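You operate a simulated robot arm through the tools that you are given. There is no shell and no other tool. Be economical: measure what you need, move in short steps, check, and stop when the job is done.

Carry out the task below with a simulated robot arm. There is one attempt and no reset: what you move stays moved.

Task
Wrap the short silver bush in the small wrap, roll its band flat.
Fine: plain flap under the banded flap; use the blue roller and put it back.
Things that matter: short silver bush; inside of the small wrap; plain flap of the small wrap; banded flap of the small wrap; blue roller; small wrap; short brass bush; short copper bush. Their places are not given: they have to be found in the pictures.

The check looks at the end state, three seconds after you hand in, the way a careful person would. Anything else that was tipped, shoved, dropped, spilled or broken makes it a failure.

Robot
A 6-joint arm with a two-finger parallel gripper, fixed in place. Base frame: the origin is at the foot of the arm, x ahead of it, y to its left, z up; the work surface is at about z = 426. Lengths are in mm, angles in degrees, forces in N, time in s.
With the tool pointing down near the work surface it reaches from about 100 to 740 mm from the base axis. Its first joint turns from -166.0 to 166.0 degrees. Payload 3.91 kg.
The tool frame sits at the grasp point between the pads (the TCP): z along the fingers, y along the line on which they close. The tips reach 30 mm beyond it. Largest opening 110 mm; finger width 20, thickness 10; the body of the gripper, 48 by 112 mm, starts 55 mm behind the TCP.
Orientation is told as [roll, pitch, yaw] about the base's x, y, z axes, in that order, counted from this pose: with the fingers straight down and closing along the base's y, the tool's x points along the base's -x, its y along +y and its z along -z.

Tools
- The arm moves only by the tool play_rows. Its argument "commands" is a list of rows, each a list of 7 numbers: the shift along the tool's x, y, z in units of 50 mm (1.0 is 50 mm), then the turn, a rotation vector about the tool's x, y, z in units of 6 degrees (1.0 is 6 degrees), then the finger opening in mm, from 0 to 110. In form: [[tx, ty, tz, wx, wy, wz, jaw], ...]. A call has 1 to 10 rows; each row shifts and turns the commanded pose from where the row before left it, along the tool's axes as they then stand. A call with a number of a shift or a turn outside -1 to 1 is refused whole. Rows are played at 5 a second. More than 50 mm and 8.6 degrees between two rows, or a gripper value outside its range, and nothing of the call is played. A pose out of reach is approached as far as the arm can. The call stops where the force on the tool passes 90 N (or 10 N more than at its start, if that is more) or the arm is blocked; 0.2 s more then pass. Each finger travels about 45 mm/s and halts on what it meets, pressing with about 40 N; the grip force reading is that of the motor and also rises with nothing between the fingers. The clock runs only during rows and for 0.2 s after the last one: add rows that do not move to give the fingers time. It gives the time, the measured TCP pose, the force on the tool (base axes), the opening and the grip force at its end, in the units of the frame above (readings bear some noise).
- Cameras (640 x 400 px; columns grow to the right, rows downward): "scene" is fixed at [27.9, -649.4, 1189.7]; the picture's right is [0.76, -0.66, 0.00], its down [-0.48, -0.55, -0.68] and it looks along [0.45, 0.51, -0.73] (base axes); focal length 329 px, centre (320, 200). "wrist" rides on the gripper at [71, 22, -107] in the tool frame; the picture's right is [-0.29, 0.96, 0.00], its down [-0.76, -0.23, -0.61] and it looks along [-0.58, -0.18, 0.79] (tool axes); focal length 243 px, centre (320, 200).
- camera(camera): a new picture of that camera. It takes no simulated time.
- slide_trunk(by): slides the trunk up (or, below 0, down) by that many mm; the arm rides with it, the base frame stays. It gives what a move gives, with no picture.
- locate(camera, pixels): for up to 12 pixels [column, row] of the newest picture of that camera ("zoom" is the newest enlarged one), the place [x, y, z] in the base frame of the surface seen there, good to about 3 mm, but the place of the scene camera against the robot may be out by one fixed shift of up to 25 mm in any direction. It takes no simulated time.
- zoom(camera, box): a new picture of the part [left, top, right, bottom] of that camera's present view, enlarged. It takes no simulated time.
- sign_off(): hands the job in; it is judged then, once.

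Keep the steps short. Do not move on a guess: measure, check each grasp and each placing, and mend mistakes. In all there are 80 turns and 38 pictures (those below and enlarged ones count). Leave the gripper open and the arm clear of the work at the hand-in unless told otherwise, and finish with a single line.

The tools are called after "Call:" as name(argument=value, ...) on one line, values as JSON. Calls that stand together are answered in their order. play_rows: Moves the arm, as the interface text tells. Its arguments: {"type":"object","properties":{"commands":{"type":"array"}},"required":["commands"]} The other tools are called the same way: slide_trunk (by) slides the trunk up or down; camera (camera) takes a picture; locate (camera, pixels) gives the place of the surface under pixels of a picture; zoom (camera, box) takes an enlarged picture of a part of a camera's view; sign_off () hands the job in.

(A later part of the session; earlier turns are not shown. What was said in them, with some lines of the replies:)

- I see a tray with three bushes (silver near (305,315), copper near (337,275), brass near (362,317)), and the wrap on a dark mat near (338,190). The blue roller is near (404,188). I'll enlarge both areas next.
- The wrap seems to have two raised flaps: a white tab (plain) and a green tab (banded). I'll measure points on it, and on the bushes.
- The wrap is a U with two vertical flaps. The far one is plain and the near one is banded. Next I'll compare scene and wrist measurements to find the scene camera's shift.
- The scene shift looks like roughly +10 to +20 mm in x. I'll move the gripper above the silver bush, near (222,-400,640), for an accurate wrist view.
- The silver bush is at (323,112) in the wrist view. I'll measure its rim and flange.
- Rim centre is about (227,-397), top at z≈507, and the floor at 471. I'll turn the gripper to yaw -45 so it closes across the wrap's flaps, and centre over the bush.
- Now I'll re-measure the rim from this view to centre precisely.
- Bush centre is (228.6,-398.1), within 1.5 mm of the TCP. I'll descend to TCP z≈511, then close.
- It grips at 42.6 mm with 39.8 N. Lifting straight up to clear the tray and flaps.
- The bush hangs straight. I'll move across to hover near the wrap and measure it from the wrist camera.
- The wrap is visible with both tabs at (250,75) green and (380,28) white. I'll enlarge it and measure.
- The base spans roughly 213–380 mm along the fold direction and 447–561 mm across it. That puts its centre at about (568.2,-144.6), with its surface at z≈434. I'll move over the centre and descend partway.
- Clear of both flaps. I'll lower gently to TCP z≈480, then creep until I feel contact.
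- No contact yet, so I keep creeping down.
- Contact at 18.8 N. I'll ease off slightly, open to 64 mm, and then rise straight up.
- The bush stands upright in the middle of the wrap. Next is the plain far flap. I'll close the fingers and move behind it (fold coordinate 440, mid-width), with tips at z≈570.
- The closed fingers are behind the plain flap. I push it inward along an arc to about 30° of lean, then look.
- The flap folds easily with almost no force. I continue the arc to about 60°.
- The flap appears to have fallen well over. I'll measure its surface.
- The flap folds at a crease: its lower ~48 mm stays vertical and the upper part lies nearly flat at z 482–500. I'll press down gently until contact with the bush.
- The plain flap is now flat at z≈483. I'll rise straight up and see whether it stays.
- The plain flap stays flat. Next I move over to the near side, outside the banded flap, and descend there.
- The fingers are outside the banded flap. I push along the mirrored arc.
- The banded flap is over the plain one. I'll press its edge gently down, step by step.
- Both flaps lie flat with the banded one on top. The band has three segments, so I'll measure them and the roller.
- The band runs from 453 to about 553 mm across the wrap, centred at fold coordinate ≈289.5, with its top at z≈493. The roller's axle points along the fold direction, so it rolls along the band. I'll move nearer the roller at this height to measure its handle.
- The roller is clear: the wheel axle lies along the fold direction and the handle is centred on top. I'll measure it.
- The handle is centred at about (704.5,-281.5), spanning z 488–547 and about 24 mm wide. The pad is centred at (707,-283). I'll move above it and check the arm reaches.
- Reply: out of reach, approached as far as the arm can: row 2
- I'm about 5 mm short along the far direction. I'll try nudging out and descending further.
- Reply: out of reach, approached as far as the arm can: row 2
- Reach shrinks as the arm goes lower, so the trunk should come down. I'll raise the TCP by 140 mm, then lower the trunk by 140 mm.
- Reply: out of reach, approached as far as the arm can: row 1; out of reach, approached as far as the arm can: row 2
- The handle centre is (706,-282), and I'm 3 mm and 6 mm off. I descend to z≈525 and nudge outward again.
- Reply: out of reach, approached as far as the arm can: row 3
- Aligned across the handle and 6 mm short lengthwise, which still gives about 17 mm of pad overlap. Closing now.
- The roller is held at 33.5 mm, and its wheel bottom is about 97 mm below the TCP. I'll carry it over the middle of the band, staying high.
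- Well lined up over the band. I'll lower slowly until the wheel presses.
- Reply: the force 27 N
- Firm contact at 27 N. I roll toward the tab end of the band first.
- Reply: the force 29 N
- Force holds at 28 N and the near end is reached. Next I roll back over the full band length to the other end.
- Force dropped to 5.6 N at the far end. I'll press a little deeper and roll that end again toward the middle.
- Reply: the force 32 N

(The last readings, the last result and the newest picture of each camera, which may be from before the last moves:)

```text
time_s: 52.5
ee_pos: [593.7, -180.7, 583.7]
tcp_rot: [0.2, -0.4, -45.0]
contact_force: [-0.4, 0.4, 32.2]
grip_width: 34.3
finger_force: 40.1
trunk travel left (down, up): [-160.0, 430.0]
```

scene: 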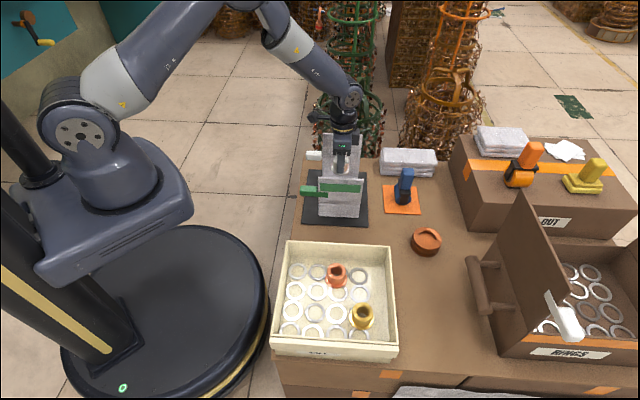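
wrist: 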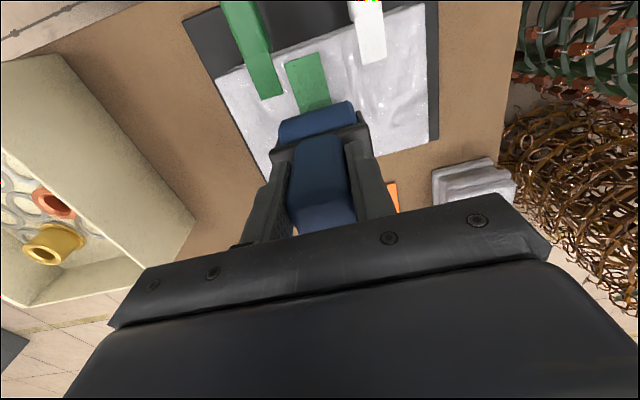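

Call:
play_rows(commands=[[0.2, 0, -0.01, 0, 0, 0, 10], [0.2, 0, -0.01, 0, 0, 0, 10], [0.2, 0, -0.02, 0, 0, 0, 10], [0.2, 0, -0.02, 0, 0, 0, 10], [0.2, 0, -0.02, 0, 0, 0, 10], [0, 0, 0, 0, 0, 0, 10]])

Call:
play_rows(commands=[[0, 0, -0.3, 0, 0, 0, 10], [0, 0, -0.6, 0, 0, 0, 10], [-0.5, 0, -0.2, 0, 0, 0, 10], [-0.9, 0, 0, 0, 0, 0, 10], [-0.9, 0, 0, 0, 0, 0, 10], [0, 0, 0, 0, 0, 0, 10]])

Call:
zoom(camera="scene", box=[290, 120, 450, 220])

```text
time_s: 53.9
ee_pos: [558.6, -146.2, 582.8]
tcp_rot: [0.0, 0.1, -45.0]
contact_force: [-0.2, 0.2, -1.2]
grip_width: 33.8
finger_force: 39.5
trunk travel left (down, up): [-160.0, 430.0]
```

```text
time_s: 55.3
ee_pos: [640.5, -227.5, 640.3]
tcp_rot: [0.0, -0.1, -44.9]
contact_force: [-0.3, -0.8, -1.6]
grip_width: 33.9
finger_force: 40.0
trunk travel left (down, up): [-160.0, 430.0]
```

```text
4.00 times, centred on (370, 170) of scene
```

zoom: 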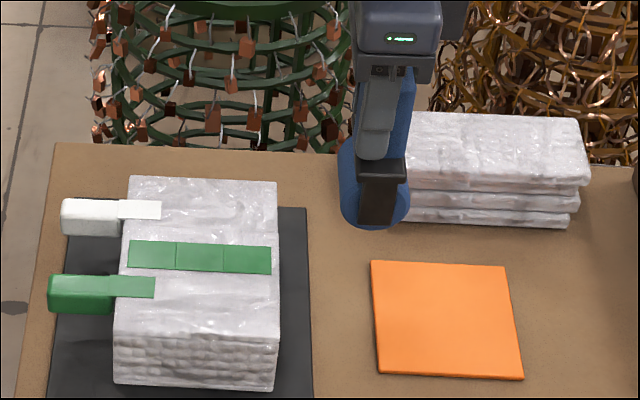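

The band looks smoother. I'll zoom to check all three segments.

Call:
zoom(camera="scene", box=[316, 172, 364, 202])

```text
13.33 times, centred on (340, 187) of scene
```

zoom: 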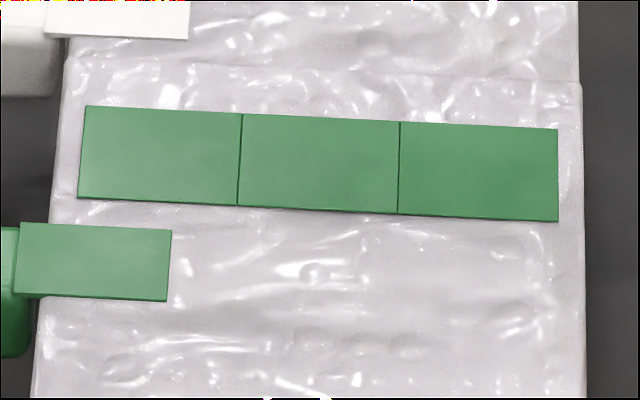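

All three segments are smooth, so the band is rolled flat. Next I return the roller to the orange pad, descending partway before the last reach.

Call:
play_rows(commands=[[-0.7, 0.063, 0.3, 0, 0, 0, 10], [-0.6, 0.063, 0.6, 0, 0, 0, 10], [0, 0, 0.8, 0, 0, 0, 10], [0, 0, 0.2, 0, 0, 0, 10], [-0.3, 0, 0, 0, 0, 0, 10], [0, 0, 0, 0, 0, 0, 10]])

Call:
camera(camera="wrist")

```text
time_s: 56.7
ee_pos: [701.4, -279.0, 545.3]
tcp_rot: [0.1, -0.3, -45.1]
contact_force: [0.0, 0.6, -2.2]
grip_width: 34.0
finger_force: 39.9
trunk travel left (down, up): [-160.0, 430.0]
```

```text
7 pictures are left
```

wrist: 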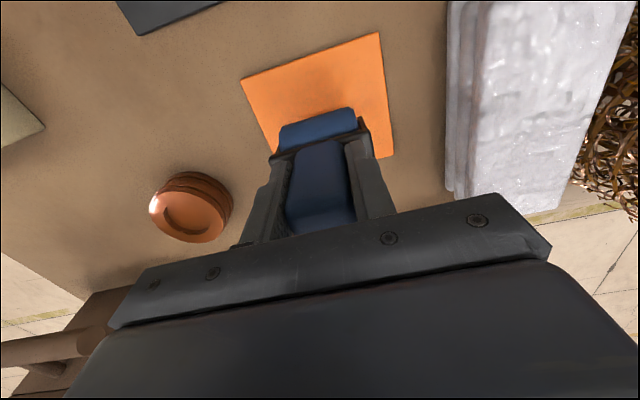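

Over the pad at the pickup position. Lowering gently until contact.

Call:
play_rows(commands=[[0, 0, 0.16, 0, 0, 0, 10], [0, 0, 0.12, 0, 0, 0, 10], [0, 0, 0.06, 0, 0, 0, 10], [0, 0, 0, 0, 0, 0, 10]])

```text
time_s: 57.7
ee_pos: [700.6, -279.2, 527.8]
tcp_rot: [0.1, -0.2, -45.0]
contact_force: [0.1, -0.4, -1.8]
grip_width: 33.9
finger_force: 40.1
trunk travel left (down, up): [-160.0, 430.0]
```

Call:
play_rows(commands=[[0, 0, 0.05, 0, 0, 0, 10], [0, 0, 0.03, 0, 0, 0, 10], [0, 0, 0, 0, 0, 0, 10]])

```text
time_s: 58.5
ee_pos: [700.8, -280.1, 524.5]
tcp_rot: [0.0, -0.2, -45.0]
contact_force: [0.2, 1.1, -2.8]
grip_width: 33.8
finger_force: 40.0
trunk travel left (down, up): [-160.0, 430.0]
```

No contact yet, so the handle slid up slightly in the grip. I keep creeping.

Call:
play_rows(commands=[[0, 0, 0.04, 0, 0, 0, 10], [0, 0, 0.03, 0, 0, 0, 10], [0, 0, 0, 0, 0, 0, 10]])

```text
time_s: 59.3
ee_pos: [701.5, -279.3, 521.8]
tcp_rot: [0.1, -0.1, -44.9]
contact_force: [-1.3, 1.3, 1.4]
grip_width: 33.9
finger_force: 39.6
trunk travel left (down, up): [-160.0, 430.0]
```

Contact is just starting. One more millimetre, then release and rise.

Call:
play_rows(commands=[[0, 0, 0.02, 0, 0, 0, 10], [0, 0, 0, 0, 0, 0, 10]])

```text
time_s: 59.9
ee_pos: [701.6, -279.8, 520.8]
tcp_rot: [0.1, -0.3, -45.0]
contact_force: [-2.0, 1.4, 8.1]
grip_width: 34.0
finger_force: 39.6
trunk travel left (down, up): [-160.0, 430.0]
```

Call:
play_rows(commands=[[0, 0, 0, 0, 0, 0, 40], [0, 0, 0, 0, 0, 0, 50], [0, 0, 0, 0, 0, 0, 60], [0, 0, 0, 0, 0, 0, 60]])

Call:
zoom(camera="wrist", box=[192, 20, 448, 240])

```text
time_s: 60.9
ee_pos: [700.7, -280.4, 520.4]
tcp_rot: [0.1, -0.2, -45.0]
contact_force: [0.2, 0.4, -0.1]
grip_width: 59.9
finger_force: 0.0
trunk travel left (down, up): [-160.0, 430.0]
```

```text
1.82 times, centred on (320, 130) of wrist
```

zoom: 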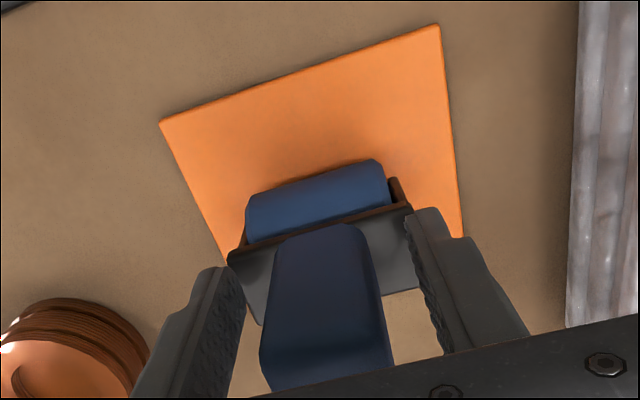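

The roller stands free on its pad. I rise straight up and back off clear of the work.

Call:
play_rows(commands=[[0, 0, -0.5, 0, 0, 0, 64], [0, 0, -0.8, 0, 0, 0, 64], [0, 0, -0.9, 0, 0, 0, 64], [0.3, 0, -0.9, 0, 0, 0, 80], [0.3, 0, -0.9, 0, 0, 0, 90], [0.3, 0, -0.9, 0, 0, 0, 100], [0, -0.9, 0, 0, 0, 0, 100], [0, -0.9, 0, 0, 0, 0, 100], [0, -0.9, 0, 0, 0, 0, 100], [0, 0, 0, 0, 0, 0, 100]])

Call:
camera(camera="scene")

Call:
zoom(camera="scene", box=[290, 120, 450, 220])

```text
time_s: 63.1
ee_pos: [566.3, -340.1, 763.7]
tcp_rot: [0.0, -0.1, -44.9]
contact_force: [0.1, -0.3, 0.2]
grip_width: 100.1
finger_force: 0.0
out of reach, approached as far as the arm can: row 2, 3
trunk travel left (down, up): [-160.0, 430.0]
```

```text
5 pictures are left
```

scene: 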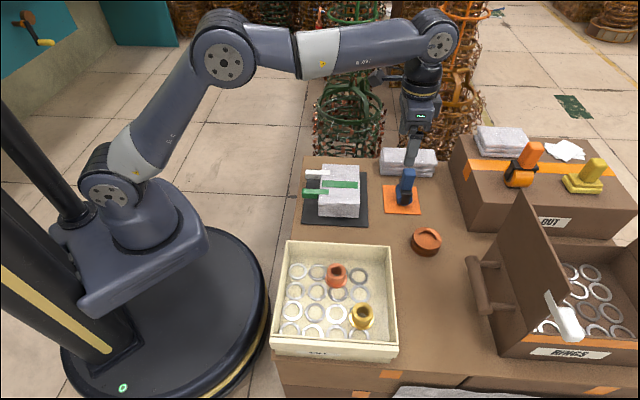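

```text
4.00 times, centred on (370, 170) of scene
```

zoom: 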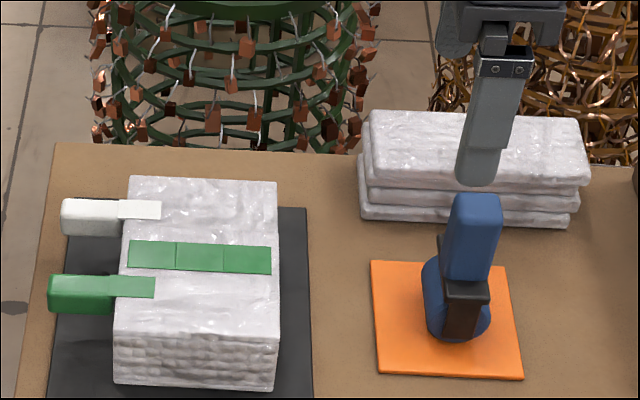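

The wrap is closed with the banded flap on top and its band flat. The roller is upright on its pad, the brass and copper bushes are untouched, and the arm is clear with the gripper open. Handing in.

Call:
sign_off()

```text
The job is handed in.
```

The short silver bush is wrapped in the small wrap, plain flap under the banded flap, band rolled flat, and the blue roller is back on its pad.
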